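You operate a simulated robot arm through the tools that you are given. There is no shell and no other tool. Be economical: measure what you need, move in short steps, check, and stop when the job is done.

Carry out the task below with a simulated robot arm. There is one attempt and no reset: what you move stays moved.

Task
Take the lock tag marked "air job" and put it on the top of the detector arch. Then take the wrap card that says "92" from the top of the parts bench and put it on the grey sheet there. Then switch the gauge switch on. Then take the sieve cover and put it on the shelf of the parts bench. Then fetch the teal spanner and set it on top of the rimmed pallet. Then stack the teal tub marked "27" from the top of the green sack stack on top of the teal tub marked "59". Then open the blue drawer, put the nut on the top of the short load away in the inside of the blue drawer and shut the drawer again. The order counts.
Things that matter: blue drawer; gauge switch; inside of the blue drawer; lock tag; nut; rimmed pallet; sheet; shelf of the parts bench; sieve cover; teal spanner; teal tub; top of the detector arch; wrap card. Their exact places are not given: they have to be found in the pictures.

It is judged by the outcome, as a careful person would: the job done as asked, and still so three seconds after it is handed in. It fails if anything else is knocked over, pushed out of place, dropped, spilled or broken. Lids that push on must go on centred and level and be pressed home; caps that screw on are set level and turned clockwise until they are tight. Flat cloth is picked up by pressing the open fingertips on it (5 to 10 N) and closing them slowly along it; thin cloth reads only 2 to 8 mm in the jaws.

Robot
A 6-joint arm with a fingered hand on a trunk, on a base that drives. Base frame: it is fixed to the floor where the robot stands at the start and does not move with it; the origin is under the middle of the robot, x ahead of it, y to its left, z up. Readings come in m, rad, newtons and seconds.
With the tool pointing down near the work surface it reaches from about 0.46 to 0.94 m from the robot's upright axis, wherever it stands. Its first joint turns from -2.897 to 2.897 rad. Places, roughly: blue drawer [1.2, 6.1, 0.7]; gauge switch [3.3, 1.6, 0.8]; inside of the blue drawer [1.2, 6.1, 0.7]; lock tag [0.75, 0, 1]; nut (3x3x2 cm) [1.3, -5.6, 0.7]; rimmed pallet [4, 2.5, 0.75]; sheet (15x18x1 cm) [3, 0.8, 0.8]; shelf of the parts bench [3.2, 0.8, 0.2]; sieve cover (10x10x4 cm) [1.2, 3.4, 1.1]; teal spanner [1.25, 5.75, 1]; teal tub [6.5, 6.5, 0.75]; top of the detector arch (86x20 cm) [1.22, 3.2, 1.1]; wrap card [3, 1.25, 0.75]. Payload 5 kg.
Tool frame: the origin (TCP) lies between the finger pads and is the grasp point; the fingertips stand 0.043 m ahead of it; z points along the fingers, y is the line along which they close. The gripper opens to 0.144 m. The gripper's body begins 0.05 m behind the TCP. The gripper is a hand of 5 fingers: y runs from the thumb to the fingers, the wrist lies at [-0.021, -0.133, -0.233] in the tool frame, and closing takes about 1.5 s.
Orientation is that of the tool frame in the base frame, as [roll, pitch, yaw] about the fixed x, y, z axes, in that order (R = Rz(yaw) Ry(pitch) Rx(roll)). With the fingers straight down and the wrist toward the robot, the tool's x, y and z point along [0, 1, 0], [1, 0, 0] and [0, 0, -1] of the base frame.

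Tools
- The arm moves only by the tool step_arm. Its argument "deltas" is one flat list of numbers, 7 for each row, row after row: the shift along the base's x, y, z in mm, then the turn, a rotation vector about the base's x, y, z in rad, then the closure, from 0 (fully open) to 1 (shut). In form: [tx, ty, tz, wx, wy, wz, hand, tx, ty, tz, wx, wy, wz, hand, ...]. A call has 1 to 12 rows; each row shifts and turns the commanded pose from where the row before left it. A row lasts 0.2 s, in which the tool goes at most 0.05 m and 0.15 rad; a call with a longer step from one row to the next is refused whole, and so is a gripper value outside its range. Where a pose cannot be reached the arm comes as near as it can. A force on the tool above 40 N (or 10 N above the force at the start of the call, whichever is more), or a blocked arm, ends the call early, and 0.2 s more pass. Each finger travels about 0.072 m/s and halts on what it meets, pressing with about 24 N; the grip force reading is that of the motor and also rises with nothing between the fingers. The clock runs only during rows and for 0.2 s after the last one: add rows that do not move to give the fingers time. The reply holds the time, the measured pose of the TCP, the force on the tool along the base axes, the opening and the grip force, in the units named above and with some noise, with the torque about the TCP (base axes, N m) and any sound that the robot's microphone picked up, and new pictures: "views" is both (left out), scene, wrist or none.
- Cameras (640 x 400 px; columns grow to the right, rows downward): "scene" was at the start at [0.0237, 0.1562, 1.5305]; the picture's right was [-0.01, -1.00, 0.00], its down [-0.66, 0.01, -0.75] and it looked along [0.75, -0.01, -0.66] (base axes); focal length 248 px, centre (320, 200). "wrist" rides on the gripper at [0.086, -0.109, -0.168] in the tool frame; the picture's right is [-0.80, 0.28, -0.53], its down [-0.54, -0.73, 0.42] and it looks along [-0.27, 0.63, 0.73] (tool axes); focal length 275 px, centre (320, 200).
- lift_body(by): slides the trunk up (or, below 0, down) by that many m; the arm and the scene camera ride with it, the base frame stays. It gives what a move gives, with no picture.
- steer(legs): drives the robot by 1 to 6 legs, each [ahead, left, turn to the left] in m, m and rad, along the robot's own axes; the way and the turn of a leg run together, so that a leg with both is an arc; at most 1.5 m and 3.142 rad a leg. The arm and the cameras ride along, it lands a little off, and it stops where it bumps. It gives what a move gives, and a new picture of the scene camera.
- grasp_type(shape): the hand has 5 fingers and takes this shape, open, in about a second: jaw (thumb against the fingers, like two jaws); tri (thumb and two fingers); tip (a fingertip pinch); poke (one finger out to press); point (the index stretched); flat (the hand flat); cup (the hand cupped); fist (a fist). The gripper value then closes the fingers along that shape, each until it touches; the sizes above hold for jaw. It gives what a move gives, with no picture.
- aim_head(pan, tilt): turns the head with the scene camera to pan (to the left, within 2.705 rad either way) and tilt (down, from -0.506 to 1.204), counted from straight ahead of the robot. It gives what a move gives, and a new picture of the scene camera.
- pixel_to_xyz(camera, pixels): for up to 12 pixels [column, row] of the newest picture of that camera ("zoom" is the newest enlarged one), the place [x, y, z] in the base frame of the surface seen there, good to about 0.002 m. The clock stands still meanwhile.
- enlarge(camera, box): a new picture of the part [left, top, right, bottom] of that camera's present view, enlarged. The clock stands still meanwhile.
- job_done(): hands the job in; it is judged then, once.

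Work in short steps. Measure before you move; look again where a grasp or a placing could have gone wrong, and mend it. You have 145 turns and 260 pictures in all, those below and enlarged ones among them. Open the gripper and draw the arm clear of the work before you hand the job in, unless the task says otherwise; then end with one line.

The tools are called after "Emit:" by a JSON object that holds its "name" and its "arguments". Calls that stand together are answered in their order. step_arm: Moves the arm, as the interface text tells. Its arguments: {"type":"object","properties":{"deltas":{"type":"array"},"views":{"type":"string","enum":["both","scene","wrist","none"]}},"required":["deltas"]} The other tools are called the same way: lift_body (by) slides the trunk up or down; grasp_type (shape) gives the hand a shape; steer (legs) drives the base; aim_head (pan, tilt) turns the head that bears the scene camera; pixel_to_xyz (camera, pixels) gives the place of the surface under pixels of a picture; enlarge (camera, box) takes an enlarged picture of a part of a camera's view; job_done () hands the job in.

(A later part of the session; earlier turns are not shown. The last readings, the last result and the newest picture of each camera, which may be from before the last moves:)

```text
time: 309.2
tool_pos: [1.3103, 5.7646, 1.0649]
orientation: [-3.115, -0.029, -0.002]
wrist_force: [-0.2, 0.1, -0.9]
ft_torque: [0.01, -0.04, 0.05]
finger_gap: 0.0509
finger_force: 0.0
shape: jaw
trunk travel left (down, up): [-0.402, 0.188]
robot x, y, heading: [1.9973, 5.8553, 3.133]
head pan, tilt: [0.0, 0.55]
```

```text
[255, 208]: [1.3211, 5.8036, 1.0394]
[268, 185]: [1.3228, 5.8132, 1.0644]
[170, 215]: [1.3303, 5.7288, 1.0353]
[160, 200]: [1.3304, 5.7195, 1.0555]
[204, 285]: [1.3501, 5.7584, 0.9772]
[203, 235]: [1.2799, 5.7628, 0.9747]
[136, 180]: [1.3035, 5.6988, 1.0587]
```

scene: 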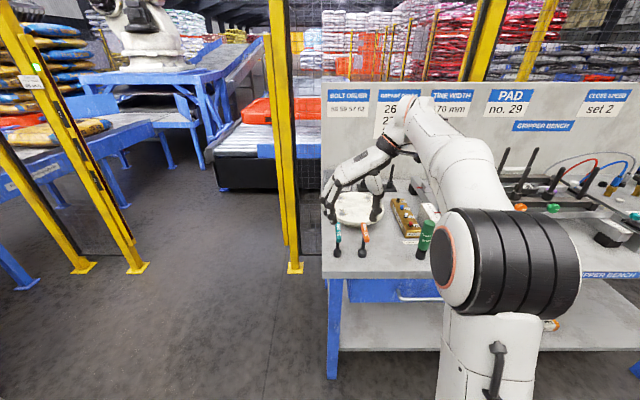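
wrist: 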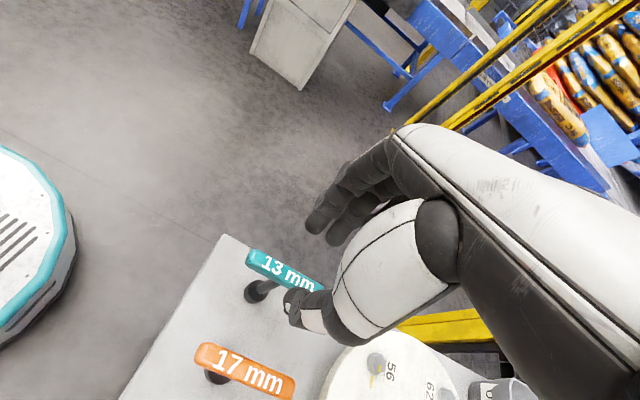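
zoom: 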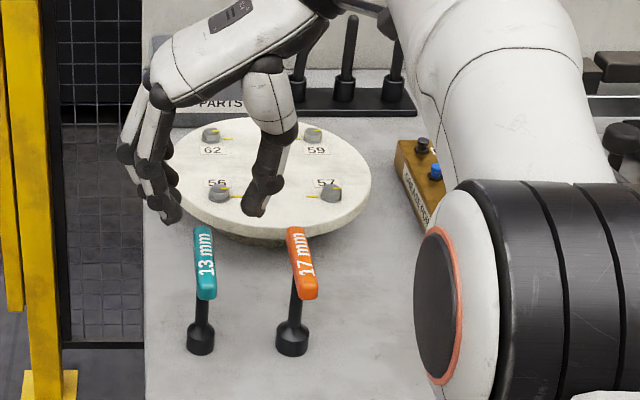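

Well straddled. I descend 78 mm and close.

Emit:
{"name": "step_arm", "arguments": {"deltas": [0, 0, -40, 0, 0, 0, 0.65, 0, 0, -38, 0, 0, 0, 0.65, 0, 0, 0, 0, 0, 0, 0.75, 0, 0, 0, 0, 0, 0, 0.9, 0, 0, 0, 0, 0, 0, 1, 0, 0, 0, 0, 0, 0, 1, 0, 0, 0, 0, 0, 0, 1], "views": "wrist"}}

Emit:
{"name": "enlarge", "arguments": {"camera": "scene", "box": [310, 160, 430, 270]}}

```text
time: 310.8
tool_pos: [1.3092, 5.7631, 0.9868]
orientation: [-3.115, -0.031, -0.001]
wrist_force: [0.4, -0.7, -0.4]
ft_torque: [-0.04, -0.04, -0.03]
finger_gap: 0.0117
finger_force: 23.8
shape: jaw
trunk travel left (down, up): [-0.402, 0.188]
robot x, y, heading: [1.9962, 5.8528, 3.144]
head pan, tilt: [0.0, 0.55]
```

wrist: 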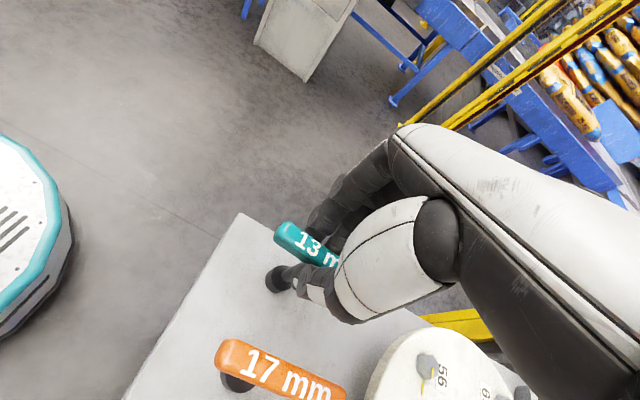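

```text
3.64 times, centred on (370, 215) of scene
```

zoom: 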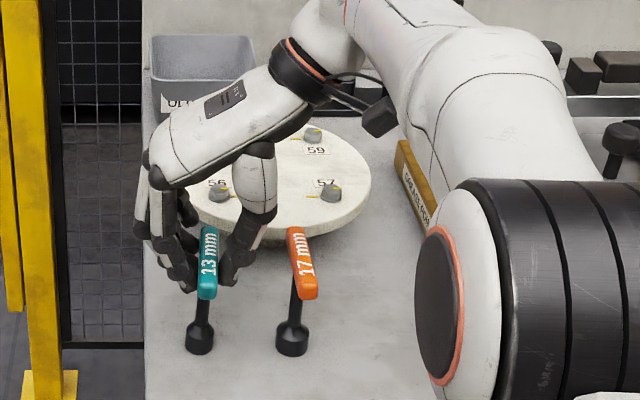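

Gripped (12 mm). I lift straight up and pull back.

Emit:
{"name": "step_arm", "arguments": {"deltas": [0, 0, 20, 0, 0, 0, 1, 0, 0, 40, 0, 0, 0, 1, 0, 0, 45, 0, 0, 0, 1, 0, 0, 45, 0, 0, 0, 1, 45, 0, 15, 0, 0, 0, 1, 45, 0, 15, 0, 0, 0, 1, 45, 0, 0, 0, 0, 0, 1, 35, 0, 0, 0, 0, 0, 1], "views": "wrist"}}

Emit:
{"name": "enlarge", "arguments": {"camera": "scene", "box": [300, 120, 460, 270]}}

```text
time: 312.6
tool_pos: [1.4812, 5.7634, 1.1669]
orientation: [-3.115, -0.027, -0.004]
wrist_force: [-0.1, -0.2, -1.7]
ft_torque: [-0.02, 0.0, 0.0]
finger_gap: 0.0119
finger_force: 24.2
shape: jaw
trunk travel left (down, up): [-0.402, 0.188]
robot x, y, heading: [1.9933, 5.852, 3.14]
head pan, tilt: [0.0, 0.55]
```

wrist: 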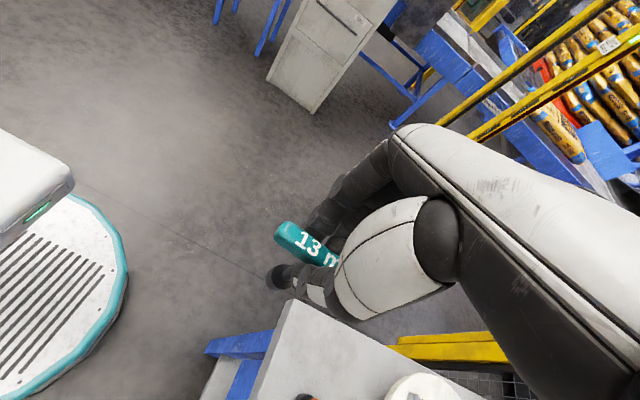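

```text
2.67 times, centred on (380, 195) of scene
```

zoom: 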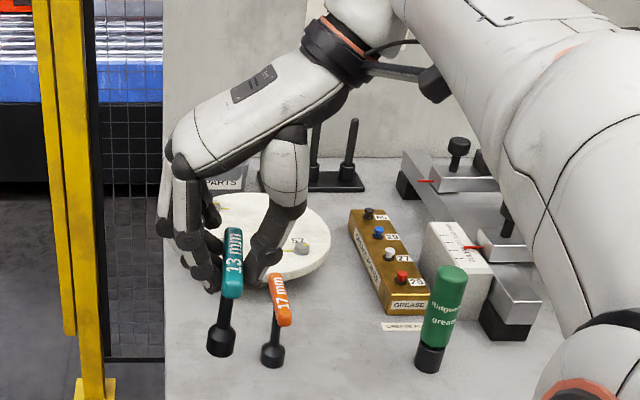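

Now I drive to the north side of the pallet table.

Emit:
{"name": "steer", "arguments": {"legs": [[-1.2, 0.85, 0], [-1.0, 0.6, 0], [0, 0, 1.571], [0.7, 0, 0]]}}

Emit:
{"name": "aim_head", "arguments": {"pan": 0, "tilt": 0.65}}

Emit:
{"name": "pixel_to_xyz", "arguments": {"camera": "scene", "pixels": [[320, 200], [360, 200], [280, 200], [320, 170], [360, 170], [320, 230], [360, 230], [400, 200], [440, 200], [400, 230]]}}

```text
time: 332.8
tool_pos: [4.3622, 3.2161, 1.1671]
orientation: [-3.114, -0.031, 1.602]
wrist_force: [-0.4, -0.8, -1.3]
ft_torque: [0.0, 0.0, 0.01]
finger_gap: 0.0117
finger_force: 24.1
shape: jaw
trunk travel left (down, up): [-0.402, 0.188]
robot x, y, heading: [4.2563, 3.7286, -1.535]
head pan, tilt: [0.0, 0.55]
```

scene: 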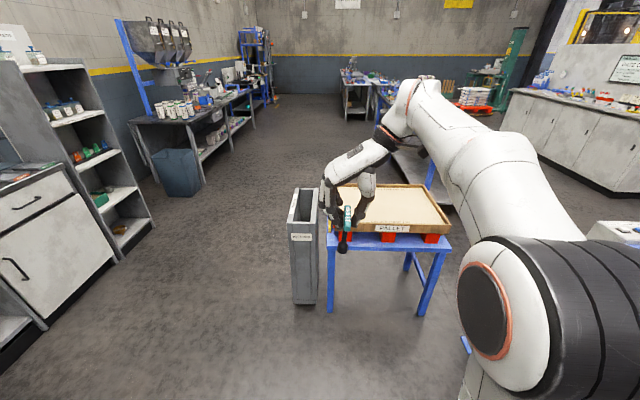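

```text
time: 333.4
tool_pos: [4.3637, 3.2163, 1.1665]
orientation: [-3.116, -0.031, 1.604]
wrist_force: [-0.3, -0.5, -2.1]
ft_torque: [0.02, 0.01, -0.04]
finger_gap: 0.0117
finger_force: 24.1
shape: jaw
trunk travel left (down, up): [-0.402, 0.188]
robot x, y, heading: [4.2564, 3.7216, -1.541]
head pan, tilt: [0.0, 0.649]
```

scene: 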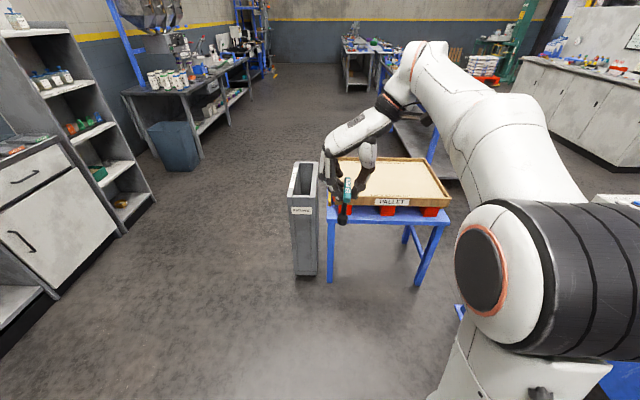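

```text
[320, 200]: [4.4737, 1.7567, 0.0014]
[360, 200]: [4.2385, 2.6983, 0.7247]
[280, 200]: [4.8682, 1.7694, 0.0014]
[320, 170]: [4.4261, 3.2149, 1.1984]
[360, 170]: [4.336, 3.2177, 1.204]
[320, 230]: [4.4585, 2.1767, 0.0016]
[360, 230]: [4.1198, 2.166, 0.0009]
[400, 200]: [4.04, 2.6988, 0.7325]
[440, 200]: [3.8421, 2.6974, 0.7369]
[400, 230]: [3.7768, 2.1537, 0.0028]
```

I measure the pallet's surface and rim.

Emit:
{"name": "pixel_to_xyz", "arguments": {"camera": "scene", "pixels": [[400, 180], [420, 190], [400, 165], [430, 160], [448, 198], [440, 180], [380, 198], [410, 159], [390, 190]]}}

Emit:
{"name": "enlarge", "arguments": {"camera": "scene", "box": [300, 130, 460, 240]}}

```text
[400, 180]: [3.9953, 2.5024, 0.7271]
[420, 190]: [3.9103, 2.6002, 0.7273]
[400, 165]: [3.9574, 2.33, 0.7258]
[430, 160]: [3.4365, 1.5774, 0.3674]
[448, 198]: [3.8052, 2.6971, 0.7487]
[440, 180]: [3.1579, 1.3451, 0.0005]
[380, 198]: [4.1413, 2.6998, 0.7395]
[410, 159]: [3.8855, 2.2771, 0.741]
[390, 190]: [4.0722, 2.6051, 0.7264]
```

```text
3.64 times, centred on (380, 185) of scene
```

zoom: 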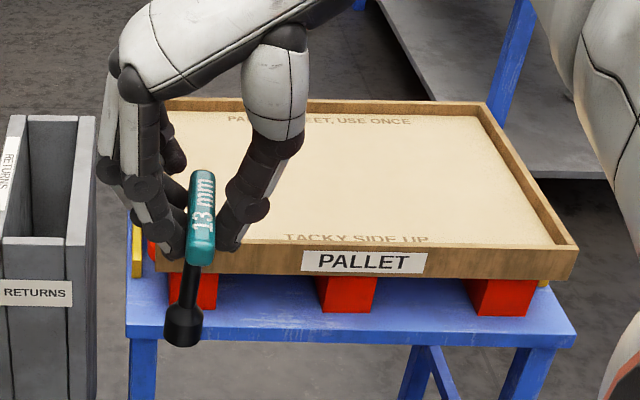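

Tray surface z≈0.727, centre about (4.04,2.48). I drive closer.

Emit:
{"name": "steer", "arguments": {"legs": [[0.62, -0.13, -0.03]]}}

```text
time: 337.0
tool_pos: [4.23, 2.59, 1.1665]
orientation: [-3.116, -0.029, 1.572]
wrist_force: [-0.3, -0.1, -2.5]
ft_torque: [0.02, -0.03, -0.03]
finger_gap: 0.0118
finger_force: 24.0
shape: jaw
trunk travel left (down, up): [-0.402, 0.188]
robot x, y, heading: [4.135, 3.1044, -1.569]
head pan, tilt: [0.0, 0.649]
```

scene: 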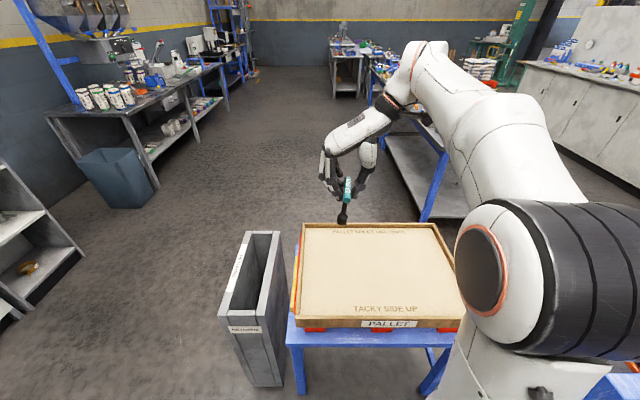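

I move over the tray centre and lower.

Emit:
{"name": "step_arm", "arguments": {"deltas": [-42, -22, 0, 0, 0, 0, 1, -42, -22, 0, 0, 0, 0, 1, -42, -22, 0, 0, 0, 0, 1, -42, -22, 0, 0, 0, 0, 1, 0, 0, -45, 0, 0, 0, 1, 0, 0, -45, 0, 0, 0, 1, 0, 0, -45, 0, 0, 0, 1, 0, 0, -45, 0, 0, 0, 1, 0, 0, -45, 0, 0, 0, 1, 0, 0, -45, 0, 0, 0, 1, 0, 0, -15, 0, 0, 0, 1, 0, 0, 0, 0, 0, 0, 1], "views": "scene"}}

Emit:
{"name": "enlarge", "arguments": {"camera": "scene", "box": [290, 180, 480, 340]}}

```text
time: 339.6
tool_pos: [4.0606, 2.5026, 0.8809]
orientation: [-3.115, -0.03, 1.573]
wrist_force: [-0.3, 0.1, -1.7]
ft_torque: [-0.01, 0.0, 0.03]
finger_gap: 0.0116
finger_force: 24.1
shape: jaw
trunk travel left (down, up): [-0.402, 0.188]
robot x, y, heading: [4.1362, 3.1051, -1.574]
head pan, tilt: [0.0, 0.649]
```

scene: 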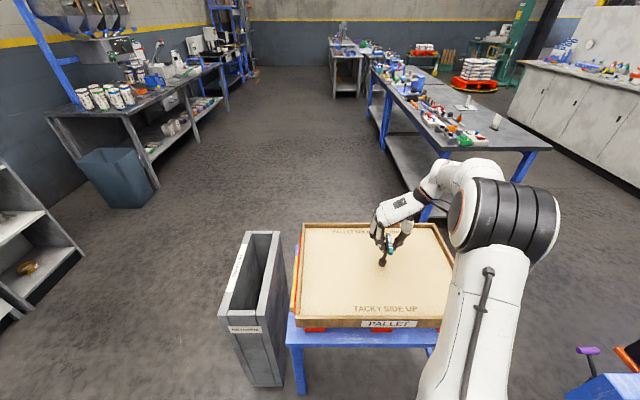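

```text
2.50 times, centred on (385, 260) of scene
```

zoom: 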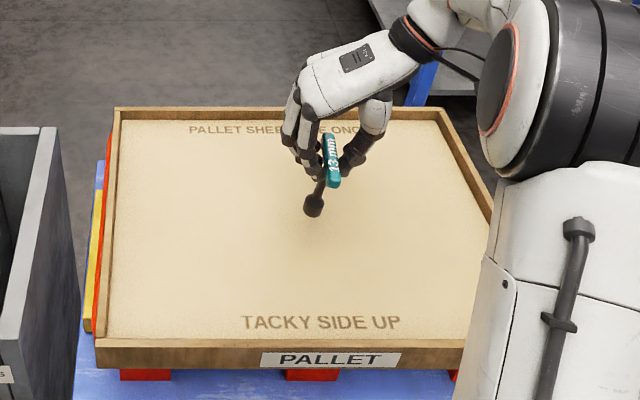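

I lower the rest gently to contact.

Emit:
{"name": "step_arm", "arguments": {"deltas": [0, 0, -15, 0, 0, 0, 1, 0, 0, -6, 0, 0, 0, 1, 0, 0, -3, 0, 0, 0, 1, 0, 0, -2, 0, 0, 0, 1, 0, 0, 0, 0, 0, 0, 1], "views": "none"}}

```text
time: 340.8
tool_pos: [4.062, 2.5018, 0.856]
orientation: [-3.115, -0.031, 1.572]
wrist_force: [-0.7, -0.4, -2.0]
ft_torque: [-0.03, 0.05, -0.01]
finger_gap: 0.0115
finger_force: 23.7
shape: jaw
trunk travel left (down, up): [-0.402, 0.188]
robot x, y, heading: [4.1387, 3.1, -1.569]
head pan, tilt: [0.0, 0.649]
```

Emit:
{"name": "step_arm", "arguments": {"deltas": [0, 0, -2, 0, 0, 0, 1, 0, 0, -2, 0, 0, 0, 1, 0, 0, 0, 0, 0, 0, 1], "views": "wrist"}}

Emit:
{"name": "enlarge", "arguments": {"camera": "scene", "box": [340, 210, 440, 290]}}

```text
time: 341.6
tool_pos: [4.0612, 2.5016, 0.8517]
orientation: [-3.114, -0.029, 1.571]
wrist_force: [0.3, 0.0, -2.6]
ft_torque: [0.05, 0.02, 0.02]
finger_gap: 0.0114
finger_force: 24.0
shape: jaw
trunk travel left (down, up): [-0.402, 0.188]
robot x, y, heading: [4.1391, 3.0998, -1.568]
head pan, tilt: [0.0, 0.649]
```

wrist: 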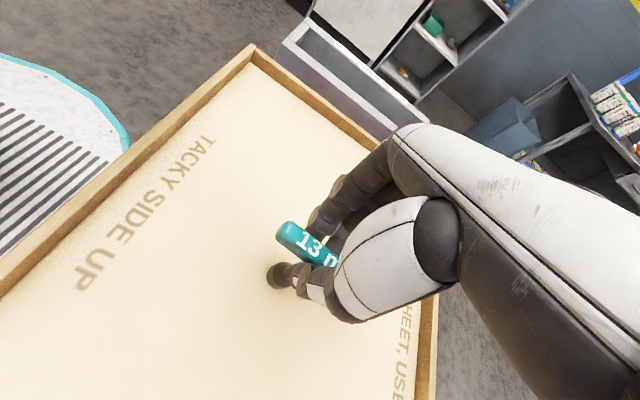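

```text
5.00 times, centred on (390, 250) of scene
```

zoom: 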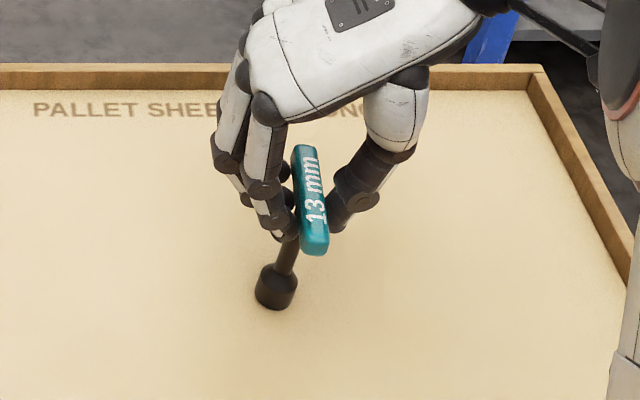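

The spanner seems to lean; I measure base versus handle.

Emit:
{"name": "pixel_to_xyz", "arguments": {"camera": "zoom", "pixels": [[275, 290], [275, 305], [287, 255], [312, 240], [305, 160], [250, 315], [330, 330]]}}

```text
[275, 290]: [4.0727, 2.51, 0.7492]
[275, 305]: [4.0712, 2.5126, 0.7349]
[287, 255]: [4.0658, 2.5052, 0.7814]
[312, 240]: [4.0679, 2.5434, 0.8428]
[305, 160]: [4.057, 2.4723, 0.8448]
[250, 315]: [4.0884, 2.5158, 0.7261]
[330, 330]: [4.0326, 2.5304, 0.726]
```

It leans ~0.1 rad toward +x at the base. I rotate +0.1 about y to set it upright, then lower to contact.

Emit:
{"name": "step_arm", "arguments": {"deltas": [0, 0, 3, 0, 0.05, 0, 1, 0, 0, 0, 0, 0.05, 0, 1, 0, 0, -3, 0, 0, 0, 1, 0, 0, -2, 0, 0, 0, 1, 0, 0, -2, 0, 0, 0, 1, 0, 0, 0, 0, 0, 0, 1], "views": "none"}}

Emit:
{"name": "enlarge", "arguments": {"camera": "scene", "box": [340, 210, 440, 290]}}

Emit:
{"name": "pixel_to_xyz", "arguments": {"camera": "zoom", "pixels": [[280, 295], [285, 305], [290, 265], [312, 240], [305, 160]]}}

```text
time: 343.0
tool_pos: [4.0624, 2.5018, 0.8486]
orientation: [-3.016, -0.028, 1.567]
wrist_force: [-0.6, 1.1, 7.2]
ft_torque: [0.01, 0.12, 0.05]
finger_gap: 0.0122
finger_force: 23.8
shape: jaw
trunk travel left (down, up): [-0.402, 0.188]
robot x, y, heading: [4.1375, 3.1039, -1.571]
head pan, tilt: [0.0, 0.649]
```

```text
5.00 times, centred on (390, 250) of scene
```

zoom: 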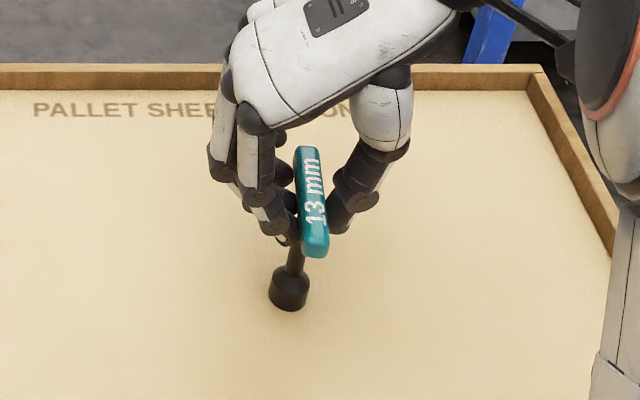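

```text
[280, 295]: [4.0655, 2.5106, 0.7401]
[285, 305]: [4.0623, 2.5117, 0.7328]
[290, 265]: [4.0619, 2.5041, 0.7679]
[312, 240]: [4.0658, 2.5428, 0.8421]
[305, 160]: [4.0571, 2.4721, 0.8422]
```

Upright and in contact. I release slowly and rise.

Emit:
{"name": "step_arm", "arguments": {"deltas": [0, 0, 0, 0, 0, 0, 0.96, 0, 0, 0, 0, 0, 0, 0.92, 0, 0, 0, 0, 0, 0, 0.88, 0, 0, 0, 0, 0, 0, 0.8, 0, 0, 0, 0, 0, 0, 0.7, 0, 0, 0, 0, 0, 0, 0.6, 0, 0, 0, 0, 0, 0, 0.6], "views": "wrist"}}

Emit:
{"name": "enlarge", "arguments": {"camera": "scene", "box": [340, 210, 440, 290]}}

```text
time: 344.6
tool_pos: [4.0603, 2.5016, 0.8472]
orientation: [-3.017, -0.032, 1.569]
wrist_force: [-0.1, 0.6, 0.4]
ft_torque: [0.0, -0.03, -0.02]
finger_gap: 0.0567
finger_force: 0.1
shape: jaw
trunk travel left (down, up): [-0.402, 0.188]
robot x, y, heading: [4.1395, 3.1019, -1.571]
head pan, tilt: [0.0, 0.649]
```

wrist: 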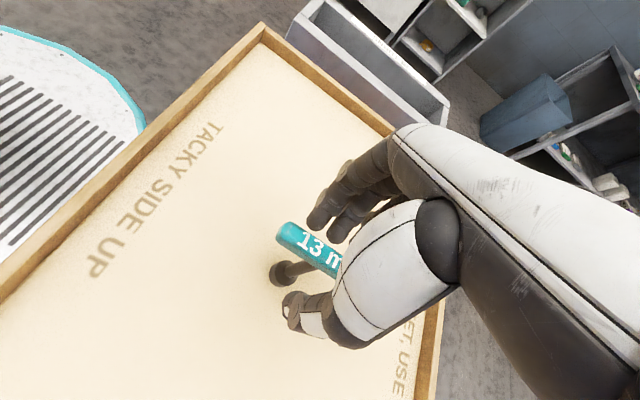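

```text
5.00 times, centred on (390, 250) of scene
```

zoom: 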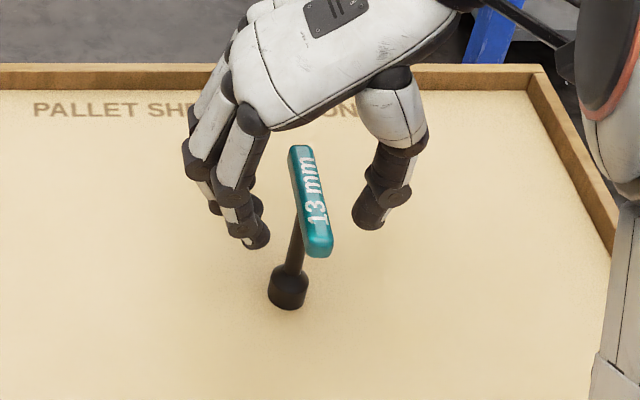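

It stands by itself. I raise the hand clear and back away.

Emit:
{"name": "step_arm", "arguments": {"deltas": [0, 0, 30, 0, 0, 0, 0.5, 0, 0, 45, 0, 0, 0, 0.4, 0, 0, 45, 0, 0, 0, 0.3, 0, 0, 45, 0, 0, 0, 0, 0, 0, 45, 0, 0, 0, 0, 0, 40, 20, 0, -0.1, 0, 0, 0, 40, 20, 0, 0, 0, 0], "views": "none"}}

Emit:
{"name": "enlarge", "arguments": {"camera": "scene", "box": [290, 180, 480, 340]}}

```text
time: 346.2
tool_pos: [4.0616, 2.5834, 1.0981]
orientation: [-3.117, -0.03, 1.572]
wrist_force: [-0.3, -0.5, -1.0]
ft_torque: [0.0, 0.01, -0.03]
finger_gap: 0.1438
finger_force: 0.1
shape: jaw
trunk travel left (down, up): [-0.402, 0.188]
robot x, y, heading: [4.1407, 3.1057, -1.571]
head pan, tilt: [0.0, 0.649]
```

```text
2.50 times, centred on (385, 260) of scene
```

zoom: 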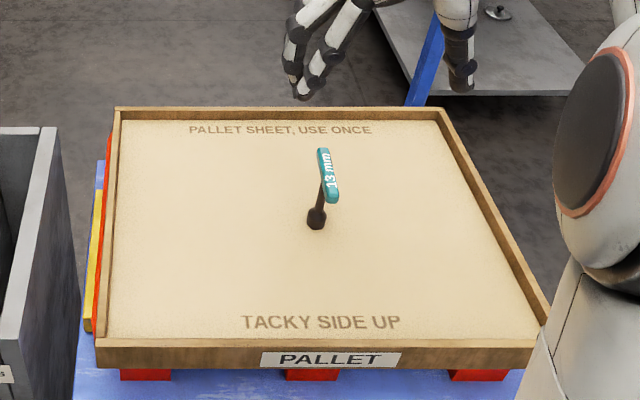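

The spanner stands well, and the cover is seen on the shelf. I drive toward the green sack stack.

Emit:
{"name": "steer", "arguments": {"legs": [[-1.3, 0, 0], [0, 0, 1.571], [0.9, 0.9, 0], [0.1, 0.7, 0]]}}

Emit:
{"name": "step_arm", "arguments": {"deltas": [0, 0, 5, 0, 0, -0.145, 0, 0, 0, 5, 0, 0, -0.145, 0, 0, 0, 5, 0, 0, -0.145, 0, 0, 0, 5, 0, 0, -0.145, 0, 0, 0, 5, 0, 0, -0.145, 0, 0, 0, 5, 0, 0, -0.145, 0, 0, 0, 5, 0, 0, -0.145, 0, 0, 0, 5, 0, 0, -0.145, 0, 0, 0, 5, 0, 0, -0.145, 0, 0, 0, 5, 0, 0, -0.145, 0, 0, 0, 0, 0, 0, -0.121, 0], "views": "none"}}

Emit:
{"name": "aim_head", "arguments": {"pan": 0.2, "tilt": 0.45}}

```text
time: 366.0
tool_pos: [5.6842, 5.9044, 1.0973]
orientation: [-3.114, -0.03, 3.118]
wrist_force: [0.1, 0.6, 0.4]
ft_torque: [0.0, 0.01, 0.01]
finger_gap: 0.1437
finger_force: 0.1
shape: jaw
trunk travel left (down, up): [-0.402, 0.188]
robot x, y, heading: [5.1634, 5.9923, -0.023]
head pan, tilt: [0.0, 0.649]
```

scene: 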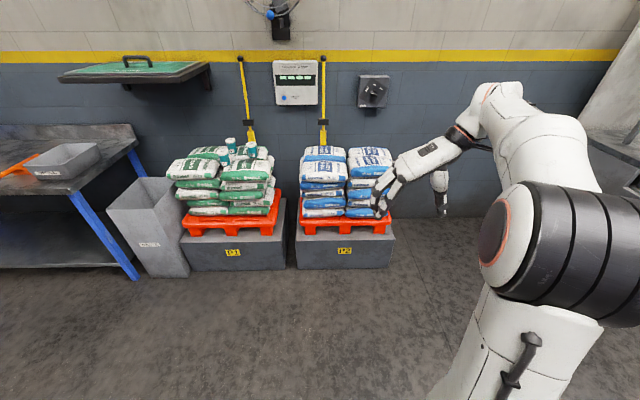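

```text
time: 368.4
tool_pos: [5.6832, 5.9039, 1.1476]
orientation: [-3.116, -0.027, 1.545]
wrist_force: [-0.3, -0.9, -1.0]
ft_torque: [0.02, -0.02, -0.01]
finger_gap: 0.1437
finger_force: 0.2
shape: jaw
trunk travel left (down, up): [-0.402, 0.188]
robot x, y, heading: [5.1627, 5.991, -0.025]
head pan, tilt: [0.0, 0.649]
```

```text
time: 369.2
tool_pos: [5.6845, 5.9044, 1.1477]
orientation: [-3.116, -0.03, 1.547]
wrist_force: [0.0, 0.4, -0.1]
ft_torque: [-0.01, 0.0, 0.03]
finger_gap: 0.144
finger_force: 0.0
shape: jaw
trunk travel left (down, up): [-0.402, 0.188]
robot x, y, heading: [5.1657, 5.997, -0.019]
head pan, tilt: [0.201, 0.45]
```

scene: 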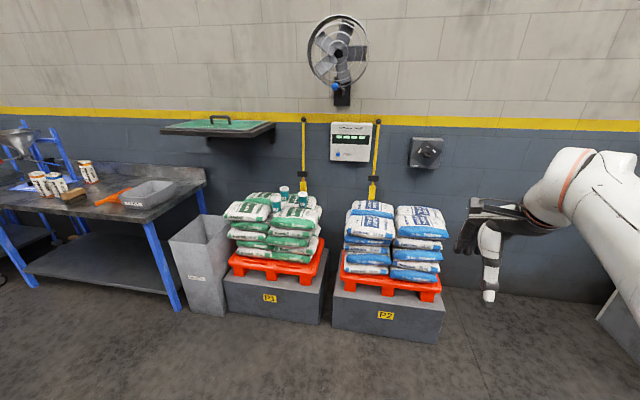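

Three small tubs stand on the green stack. I zoom in and measure.

Emit:
{"name": "enlarge", "arguments": {"camera": "scene", "box": [215, 175, 335, 270]}}

Emit:
{"name": "pixel_to_xyz", "arguments": {"camera": "zoom", "pixels": [[362, 62], [318, 110], [470, 105], [362, 95], [318, 150], [470, 140], [250, 180], [420, 200], [200, 130], [500, 180], [300, 100]]}}

Emit:
{"name": "pixel_to_xyz", "arguments": {"camera": "scene", "pixels": [[230, 310], [330, 320], [170, 310], [200, 220], [440, 340], [225, 275]]}}

```text
4.21 times, centred on (275, 222) of scene
```

zoom: 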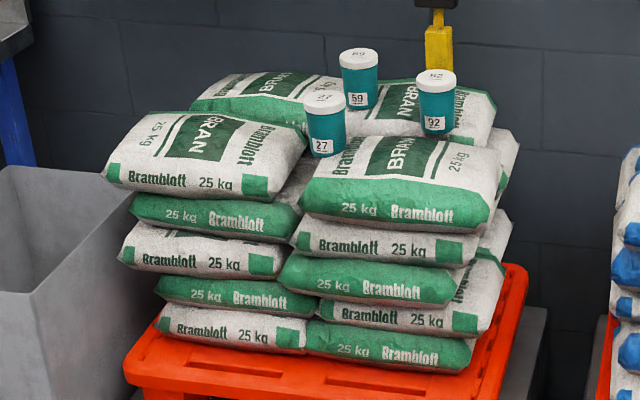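

```text
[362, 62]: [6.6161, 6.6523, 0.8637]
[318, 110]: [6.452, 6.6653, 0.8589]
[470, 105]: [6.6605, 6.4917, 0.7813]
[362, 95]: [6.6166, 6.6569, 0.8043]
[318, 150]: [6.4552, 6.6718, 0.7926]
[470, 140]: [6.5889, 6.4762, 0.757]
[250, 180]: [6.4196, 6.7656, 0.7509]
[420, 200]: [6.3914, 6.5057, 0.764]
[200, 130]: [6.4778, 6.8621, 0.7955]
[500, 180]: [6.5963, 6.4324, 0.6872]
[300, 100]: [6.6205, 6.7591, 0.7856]
```

```text
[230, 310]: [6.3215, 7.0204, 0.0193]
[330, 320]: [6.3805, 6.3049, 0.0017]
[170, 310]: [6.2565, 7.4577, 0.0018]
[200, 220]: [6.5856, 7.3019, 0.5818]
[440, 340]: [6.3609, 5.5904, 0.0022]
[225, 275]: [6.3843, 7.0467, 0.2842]
```

Tub 27 stands in front at about (6.48,6.66), 59 behind at (6.645,6.655). I drive in and view closer.

Emit:
{"name": "steer", "arguments": {"legs": [[0.55, 0.58, 0.02]]}}

Emit:
{"name": "aim_head", "arguments": {"pan": 0.0, "tilt": 0.75}}

Emit:
{"name": "enlarge", "arguments": {"camera": "scene", "box": [230, 100, 390, 220]}}

```text
time: 373.4
tool_pos: [6.2371, 6.492, 1.1476]
orientation: [-3.115, -0.03, 1.57]
wrist_force: [0.8, -0.8, 0.5]
ft_torque: [0.01, 0.04, -0.03]
finger_gap: 0.1436
finger_force: 0.0
shape: jaw
trunk travel left (down, up): [-0.402, 0.188]
robot x, y, heading: [5.7167, 6.5655, -0.0]
head pan, tilt: [0.201, 0.45]
```

scene: 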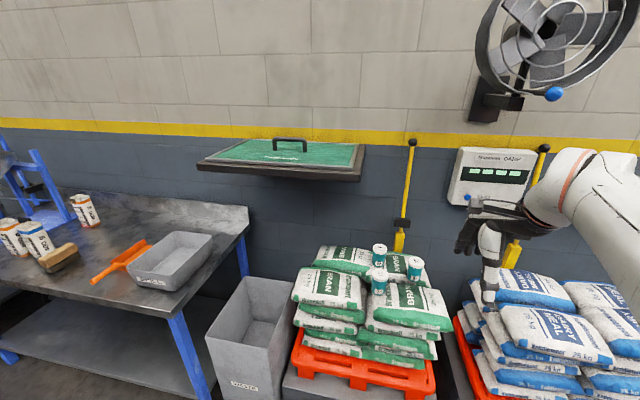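

```text
time: 374.2
tool_pos: [6.237, 6.4918, 1.1463]
orientation: [-3.116, -0.031, 1.57]
wrist_force: [0.2, 0.6, 0.5]
ft_torque: [0.0, -0.01, -0.04]
finger_gap: 0.1438
finger_force: 0.2
shape: jaw
trunk travel left (down, up): [-0.402, 0.188]
robot x, y, heading: [5.7147, 6.5666, 0.007]
head pan, tilt: [0.0, 0.75]
```

scene: 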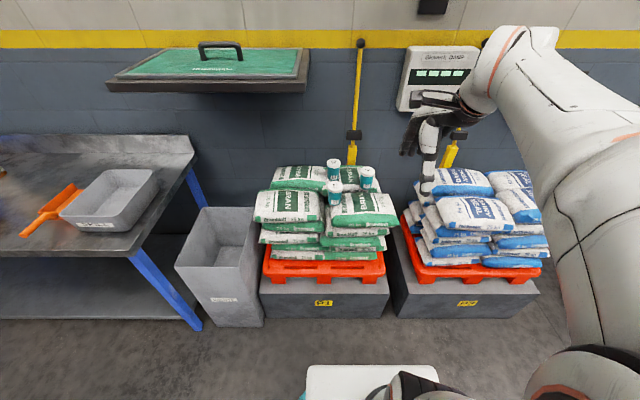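

```text
3.33 times, centred on (310, 160) of scene
```

zoom: 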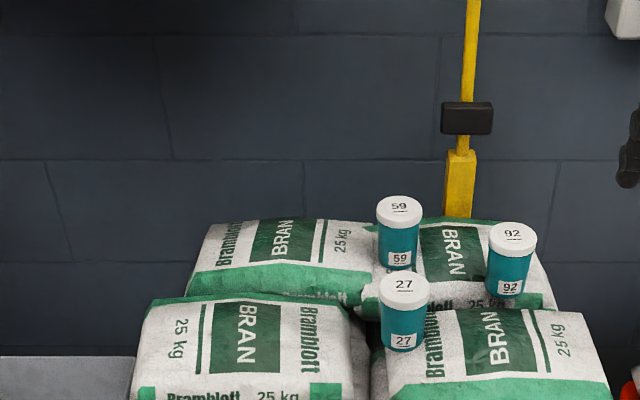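

I measure the lids and the wall fixtures near the reach.

Emit:
{"name": "pixel_to_xyz", "arguments": {"camera": "zoom", "pixels": [[405, 272], [405, 290], [382, 284], [427, 286], [405, 345], [399, 199], [399, 215], [378, 212], [421, 214], [400, 262]]}}

Emit:
{"name": "pixel_to_xyz", "arguments": {"camera": "scene", "pixels": [[308, 60], [305, 85], [200, 85], [360, 130], [400, 100], [350, 160]]}}

```text
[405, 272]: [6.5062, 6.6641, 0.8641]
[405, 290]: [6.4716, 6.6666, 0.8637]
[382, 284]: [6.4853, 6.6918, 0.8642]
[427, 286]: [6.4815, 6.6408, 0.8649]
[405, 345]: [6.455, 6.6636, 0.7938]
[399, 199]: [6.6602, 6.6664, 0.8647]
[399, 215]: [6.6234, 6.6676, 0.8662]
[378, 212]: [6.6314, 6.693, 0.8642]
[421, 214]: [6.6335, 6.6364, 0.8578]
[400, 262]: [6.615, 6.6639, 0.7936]
```

```text
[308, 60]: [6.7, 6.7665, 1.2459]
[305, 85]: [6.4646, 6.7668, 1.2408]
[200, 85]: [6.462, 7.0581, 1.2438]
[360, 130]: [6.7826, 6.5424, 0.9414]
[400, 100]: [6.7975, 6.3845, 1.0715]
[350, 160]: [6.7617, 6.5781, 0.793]
```

Lid tops are z≈0.8645; tub 27 at (6.483,6.666), 59 at (6.642,6.665). A wall shelf at z≈1.24, y>6.77 must be avoided, so I come in low.

Emit:
{"name": "step_arm", "arguments": {"deltas": [15, 37, -30, 0, 0, 0, 0.3, 15, 37, -30, 0, 0, 0, 0.3, 15, 35, -35, 0, 0, 0, 0.3, 15, 35, -35, 0, 0, 0, 0.3, 15, 30, -35, 0, 0, 0, 0.3, 40, 0, -15, 0, 0, 0, 0.3, 45, 0, 0, 0, 0, 0, 0.3, 45, 0, 0, 0, 0, 0, 0.3, 41, 0, 0, 0, 0, 0, 0.3, 0, 0, 0, 0, 0, 0, 0.3], "views": "wrist"}}

Emit:
{"name": "enlarge", "arguments": {"camera": "scene", "box": [270, 110, 430, 230]}}

```text
refused: row 3 steps farther than a row can; nothing moved
```

```text
3.33 times, centred on (350, 170) of scene
```

zoom: 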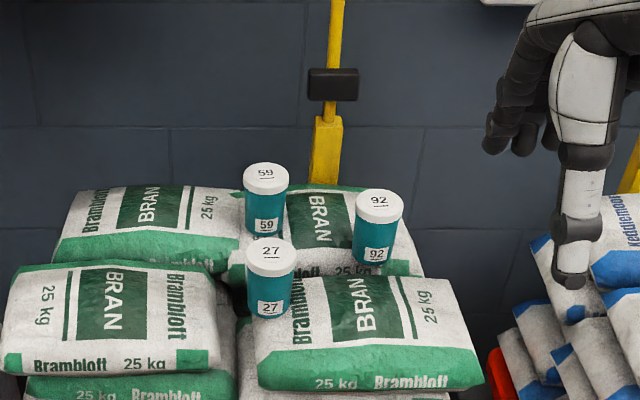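

Row too long; I redo with shorter rows.

Emit:
{"name": "step_arm", "arguments": {"deltas": [12, 34, -30, 0, 0, 0, 0.3, 12, 34, -30, 0, 0, 0, 0.3, 12, 34, -30, 0, 0, 0, 0.3, 12, 34, -30, 0, 0, 0, 0.3, 12, 34, -30, 0, 0, 0, 0.3, 12, 4, -30, 0, 0, 0, 0.3, 44, 0, 0, 0, 0, 0, 0.3, 44, 0, 0, 0, 0, 0, 0.3, 44, 0, 0, 0, 0, 0, 0.3, 42, 0, 0, 0, 0, 0, 0.3, 0, 0, 0, 0, 0, 0, 0.3], "views": "wrist"}}

Emit:
{"name": "enlarge", "arguments": {"camera": "scene", "box": [270, 110, 430, 230]}}

```text
time: 376.6
tool_pos: [6.4834, 6.6654, 0.9672]
orientation: [-3.116, -0.029, 1.57]
wrist_force: [0.0, 0.3, -0.9]
ft_torque: [0.04, -0.01, 0.02]
finger_gap: 0.101
finger_force: 0.0
shape: jaw
trunk travel left (down, up): [-0.402, 0.188]
robot x, y, heading: [5.7166, 6.5687, -0.0]
head pan, tilt: [0.0, 0.75]
```

wrist: 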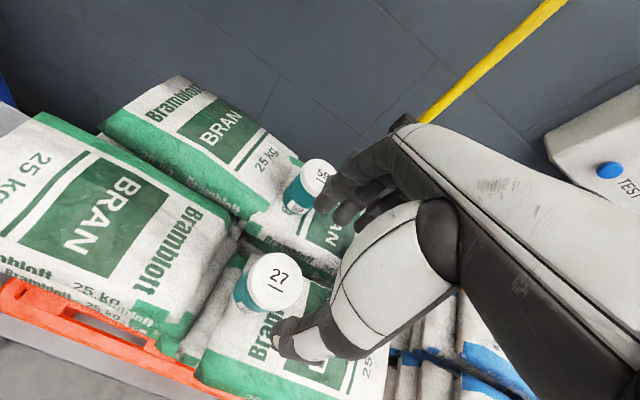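

```text
3.33 times, centred on (350, 170) of scene
```

zoom: 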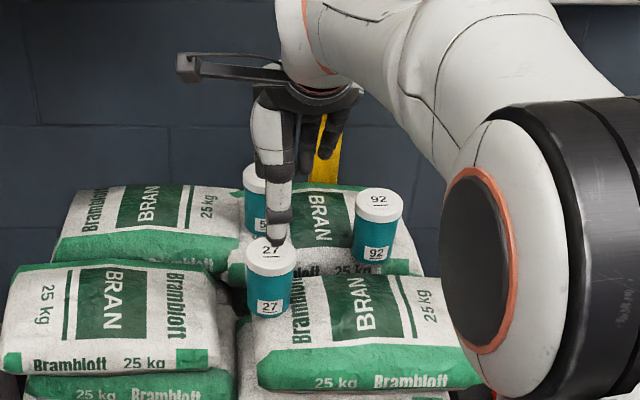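

Aligned. I descend around the tub and close gently.

Emit:
{"name": "step_arm", "arguments": {"deltas": [0, 0, -40, 0, 0, 0, 0.3, 0, 0, -40, 0, 0, 0, 0.3, 0, 0, -40, 0, 0, 0, 0.3, 0, 0, 0, 0, 0, 0, 0.45, 0, 0, 0, 0, 0, 0, 0.6, 0, 0, 0, 0, 0, 0, 0.75, 0, 0, 0, 0, 0, 0, 0.9, 0, 0, 0, 0, 0, 0, 1], "views": "wrist"}}

```text
time: 378.4
tool_pos: [6.4827, 6.6664, 0.8484]
orientation: [-3.115, -0.03, 1.569]
wrist_force: [0.2, 1.0, 1.2]
ft_torque: [0.02, 0.01, -0.01]
finger_gap: 0.0458
finger_force: 23.9
shape: jaw
trunk travel left (down, up): [-0.402, 0.188]
robot x, y, heading: [5.7195, 6.5688, 0.005]
head pan, tilt: [0.0, 0.75]
```

wrist: 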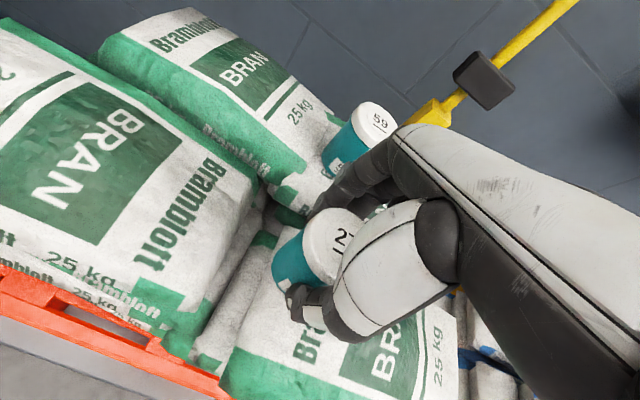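

Held. I lift 115 mm and measure the tub's bottom and lean.

Emit:
{"name": "step_arm", "arguments": {"deltas": [0, 0, 20, 0, 0, 0, 1, 0, 0, 35, 0, 0, 0, 1, 0, 0, 40, 0, 0, 0, 1, 0, 0, 20, 0, 0, 0, 1, 0, 0, 0, 0, 0, 0, 1], "views": "none"}}

Emit:
{"name": "enlarge", "arguments": {"camera": "scene", "box": [290, 110, 390, 190]}}

```text
time: 379.6
tool_pos: [6.4842, 6.6671, 0.963]
orientation: [-3.116, -0.028, 1.571]
wrist_force: [1.1, 1.1, -1.6]
ft_torque: [0.01, -0.01, 0.02]
finger_gap: 0.0456
finger_force: 24.3
shape: jaw
trunk travel left (down, up): [-0.402, 0.188]
robot x, y, heading: [5.7136, 6.5728, 0.001]
head pan, tilt: [0.0, 0.75]
```

```text
5.00 times, centred on (340, 150) of scene
```

zoom: 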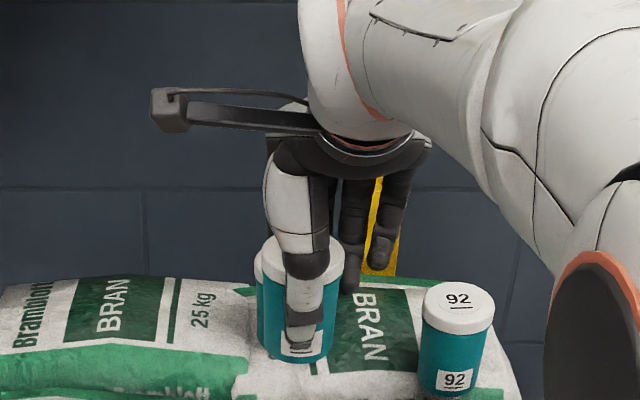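

Emit:
{"name": "pixel_to_xyz", "arguments": {"camera": "zoom", "pixels": [[275, 345], [275, 355], [300, 358], [320, 355], [275, 300], [275, 280], [325, 300], [268, 320], [335, 300], [260, 320]]}}

```text
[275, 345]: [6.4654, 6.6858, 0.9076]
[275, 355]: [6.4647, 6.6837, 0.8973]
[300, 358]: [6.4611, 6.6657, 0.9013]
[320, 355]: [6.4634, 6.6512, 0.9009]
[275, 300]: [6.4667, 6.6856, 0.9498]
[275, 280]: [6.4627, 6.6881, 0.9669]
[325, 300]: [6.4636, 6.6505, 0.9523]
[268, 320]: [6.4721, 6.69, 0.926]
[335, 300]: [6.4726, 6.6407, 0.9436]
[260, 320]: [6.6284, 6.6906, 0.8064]
```

Tub bottom is ~69 mm below the TCP. I drive the base 0.15 m ahead, carrying the tub over tub 59.

Emit:
{"name": "steer", "arguments": {"legs": [[0.15, 0, 0]]}}

Emit:
{"name": "enlarge", "arguments": {"camera": "scene", "box": [290, 110, 390, 190]}}

```text
time: 381.0
tool_pos: [6.6363, 6.6668, 0.962]
orientation: [-3.115, -0.028, 1.572]
wrist_force: [-0.9, -0.1, -2.6]
ft_torque: [0.0, -0.03, 0.02]
finger_gap: 0.0458
finger_force: 24.1
shape: jaw
trunk travel left (down, up): [-0.402, 0.188]
robot x, y, heading: [5.869, 6.5675, 0.002]
head pan, tilt: [0.0, 0.75]
```

scene: 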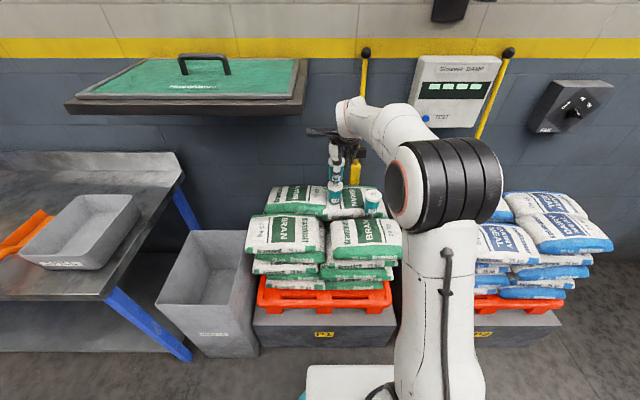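

```text
5.00 times, centred on (340, 150) of scene
```

zoom: 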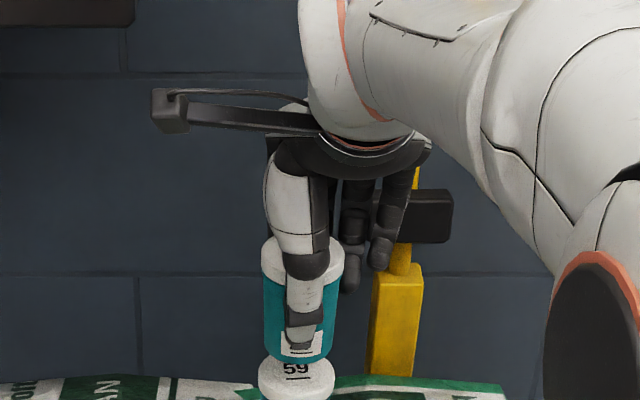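

I compare tub 27's and tub 59's edges for centring.

Emit:
{"name": "pixel_to_xyz", "arguments": {"camera": "zoom", "pixels": [[268, 340], [275, 350], [326, 350], [330, 330], [262, 375], [300, 392], [330, 385], [296, 362], [298, 370]]}}

```text
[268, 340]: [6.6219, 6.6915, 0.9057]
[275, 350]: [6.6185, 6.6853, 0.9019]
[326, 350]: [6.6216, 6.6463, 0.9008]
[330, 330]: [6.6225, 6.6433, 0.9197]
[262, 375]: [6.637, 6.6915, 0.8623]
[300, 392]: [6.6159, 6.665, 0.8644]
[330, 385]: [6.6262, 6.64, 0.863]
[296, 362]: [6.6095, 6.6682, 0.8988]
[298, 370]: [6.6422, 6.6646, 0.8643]
```

I shift 5 mm forward and lower onto tub 59 gently.

Emit:
{"name": "step_arm", "arguments": {"deltas": [5, 0, -10, 0, 0, 0, 1, 0, 0, -10, 0, 0, 0, 1, 0, 0, -4, 0, 0, 0, 1, 0, 0, -2, 0, 0, 0, 1, 0, 0, -2, 0, 0, 0, 1, 0, 0, 0, 0, 0, 0, 1], "views": "none"}}

Emit:
{"name": "enlarge", "arguments": {"camera": "scene", "box": [290, 110, 390, 190]}}

```text
time: 382.4
tool_pos: [6.6407, 6.6678, 0.9344]
orientation: [-3.115, -0.03, 1.573]
wrist_force: [-0.4, -0.1, -2.0]
ft_torque: [-0.01, -0.01, -0.02]
finger_gap: 0.0458
finger_force: 23.1
shape: jaw
trunk travel left (down, up): [-0.402, 0.188]
robot x, y, heading: [5.8676, 6.5706, 0.007]
head pan, tilt: [0.0, 0.75]
```

```text
5.00 times, centred on (340, 150) of scene
```

zoom: 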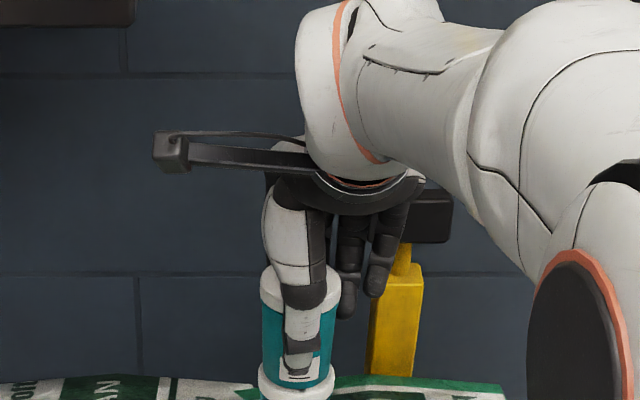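

Well centred. I lower further by 2 mm steps to contact.

Emit:
{"name": "step_arm", "arguments": {"deltas": [0, 0, -2, 0, 0, 0, 1, 0, 0, -2, 0, 0, 0, 1, 0, 0, 0, 0, 0, 0, 1], "views": "none"}}

```text
time: 383.2
tool_pos: [6.6397, 6.6662, 0.9312]
orientation: [-3.119, -0.03, 1.571]
wrist_force: [-0.5, 0.1, 3.6]
ft_torque: [0.02, -0.1, 0.05]
finger_gap: 0.0458
finger_force: 23.9
shape: jaw
trunk travel left (down, up): [-0.402, 0.188]
robot x, y, heading: [5.8694, 6.5684, -0.002]
head pan, tilt: [0.0, 0.75]
```

Contact begins (≈5 N). I release slowly and rise straight up, staying below the wall shelf.

Emit:
{"name": "step_arm", "arguments": {"deltas": [0, 0, -1, 0, 0, 0, 1, 0, 0, 0, 0, 0, 0, 0.9, 0, 0, 0, 0, 0, 0, 0.75, 0, 0, 0, 0, 0, 0, 0.62, 0, 0, 0, 0, 0, 0, 0.56, 0, 0, 0, 0, 0, 0, 0.5, 0, 0, 0, 0, 0, 0, 0.4, 0, 0, 0, 0, 0, 0, 0.32, 0, 0, 0, 0, 0, 0, 0.32], "views": "wrist"}}

Emit:
{"name": "enlarge", "arguments": {"camera": "scene", "box": [290, 110, 390, 190]}}

```text
time: 385.2
tool_pos: [6.6398, 6.6662, 0.9293]
orientation: [-3.113, -0.027, 1.573]
wrist_force: [-0.7, 0.4, 0.5]
ft_torque: [0.0, 0.03, -0.01]
finger_gap: 0.0977
finger_force: 0.0
shape: jaw
trunk travel left (down, up): [-0.402, 0.188]
robot x, y, heading: [5.8661, 6.566, 0.003]
head pan, tilt: [0.0, 0.75]
```

wrist: 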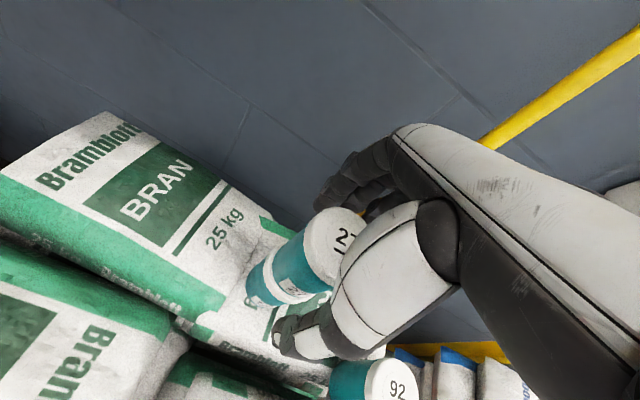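

```text
5.00 times, centred on (340, 150) of scene
```

zoom: 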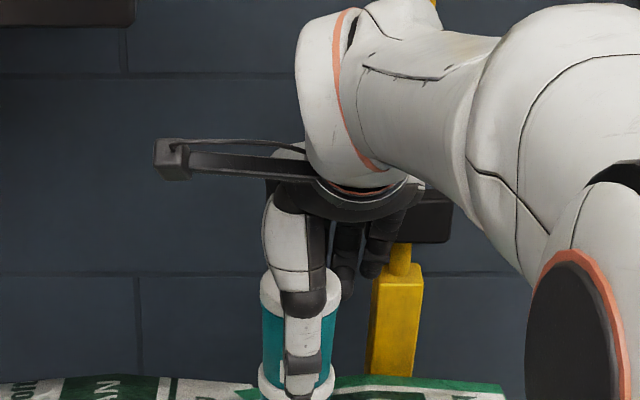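

Stacked. To stay clear of the shelf I slide the hand out sideways (-y), then rise and retreat.

Emit:
{"name": "step_arm", "arguments": {"deltas": [0, -15, 6, 0, 0, 0, 0.32, 0, -25, 4, 0, 0, 0, 0.32, 0, -35, 5, 0, 0, 0, 0.32, 0, -40, 20, 0, 0, 0, 0.32, -20, -10, 40, 0, 0, 0, 0.32, -30, 0, 35, 0, 0, 0, 0.2, -45, 0, 0, 0, 0, 0, 0, -45, 0, 0, 0, 0, 0, 0, -45, 0, 0, 0, 0, 0, 0], "views": "none"}}

Emit:
{"name": "enlarge", "arguments": {"camera": "scene", "box": [280, 110, 400, 230]}}

```text
time: 387.2
tool_pos: [6.4545, 6.5432, 1.0403]
orientation: [-3.114, -0.03, 1.572]
wrist_force: [0.0, 1.1, -0.8]
ft_torque: [-0.01, 0.02, 0.01]
finger_gap: 0.1435
finger_force: 0.0
shape: jaw
trunk travel left (down, up): [-0.402, 0.188]
robot x, y, heading: [5.8681, 6.5666, 0.001]
head pan, tilt: [0.0, 0.75]
```

```text
3.33 times, centred on (340, 170) of scene
```

zoom: 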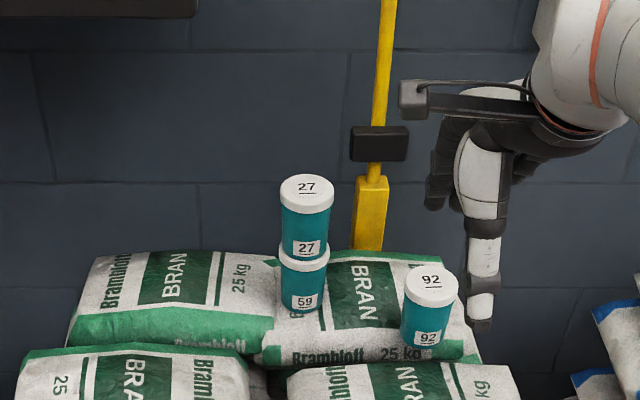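

Tubs are stacked well. Next the drawer: I drive back to the gripper bench around the gantry posts.

Emit:
{"name": "steer", "arguments": {"legs": [[-0.6, -1.2, 0], [0, 0, 3.14], [1.4, 0, 0], [1.35, 0, 0], [0.4, -0.65, 0]]}}

Emit:
{"name": "aim_head", "arguments": {"pan": -0.25, "tilt": 0.75}}

```text
time: 418.0
tool_pos: [1.5087, 5.9405, 1.0402]
orientation: [-3.115, -0.03, -1.545]
wrist_force: [-1.4, 0.5, 0.6]
ft_torque: [-0.01, 0.01, -0.02]
finger_gap: 0.1436
finger_force: 0.2
shape: jaw
trunk travel left (down, up): [-0.402, 0.188]
robot x, y, heading: [2.0981, 5.9252, -3.115]
head pan, tilt: [0.0, 0.75]
```

scene: 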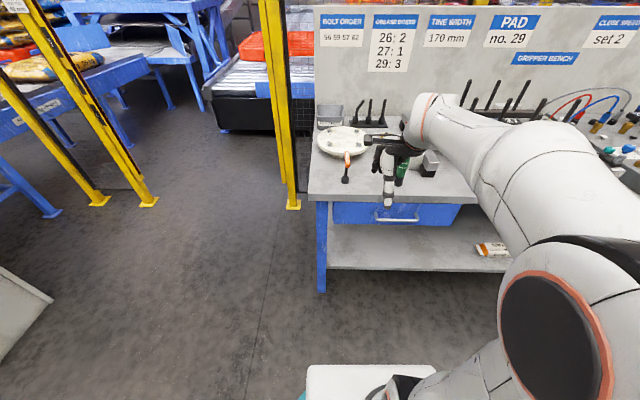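

```text
time: 418.7
tool_pos: [1.5087, 5.9403, 1.04]
orientation: [-3.115, -0.029, -1.546]
wrist_force: [0.8, 1.1, 0.4]
ft_torque: [0.0, -0.05, 0.0]
finger_gap: 0.1435
finger_force: 0.1
shape: jaw
trunk travel left (down, up): [-0.402, 0.188]
robot x, y, heading: [2.0981, 5.9297, -3.113]
head pan, tilt: [-0.25, 0.75]
```

scene: 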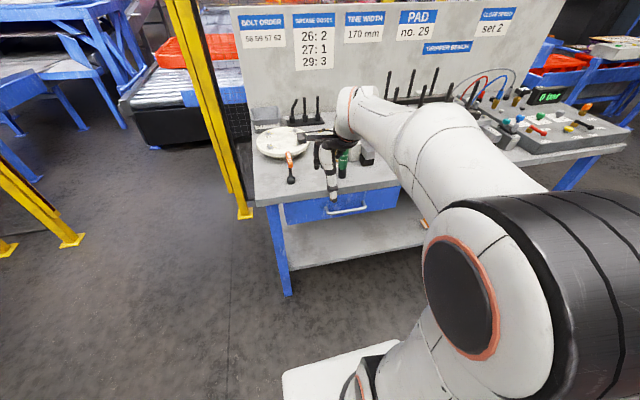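

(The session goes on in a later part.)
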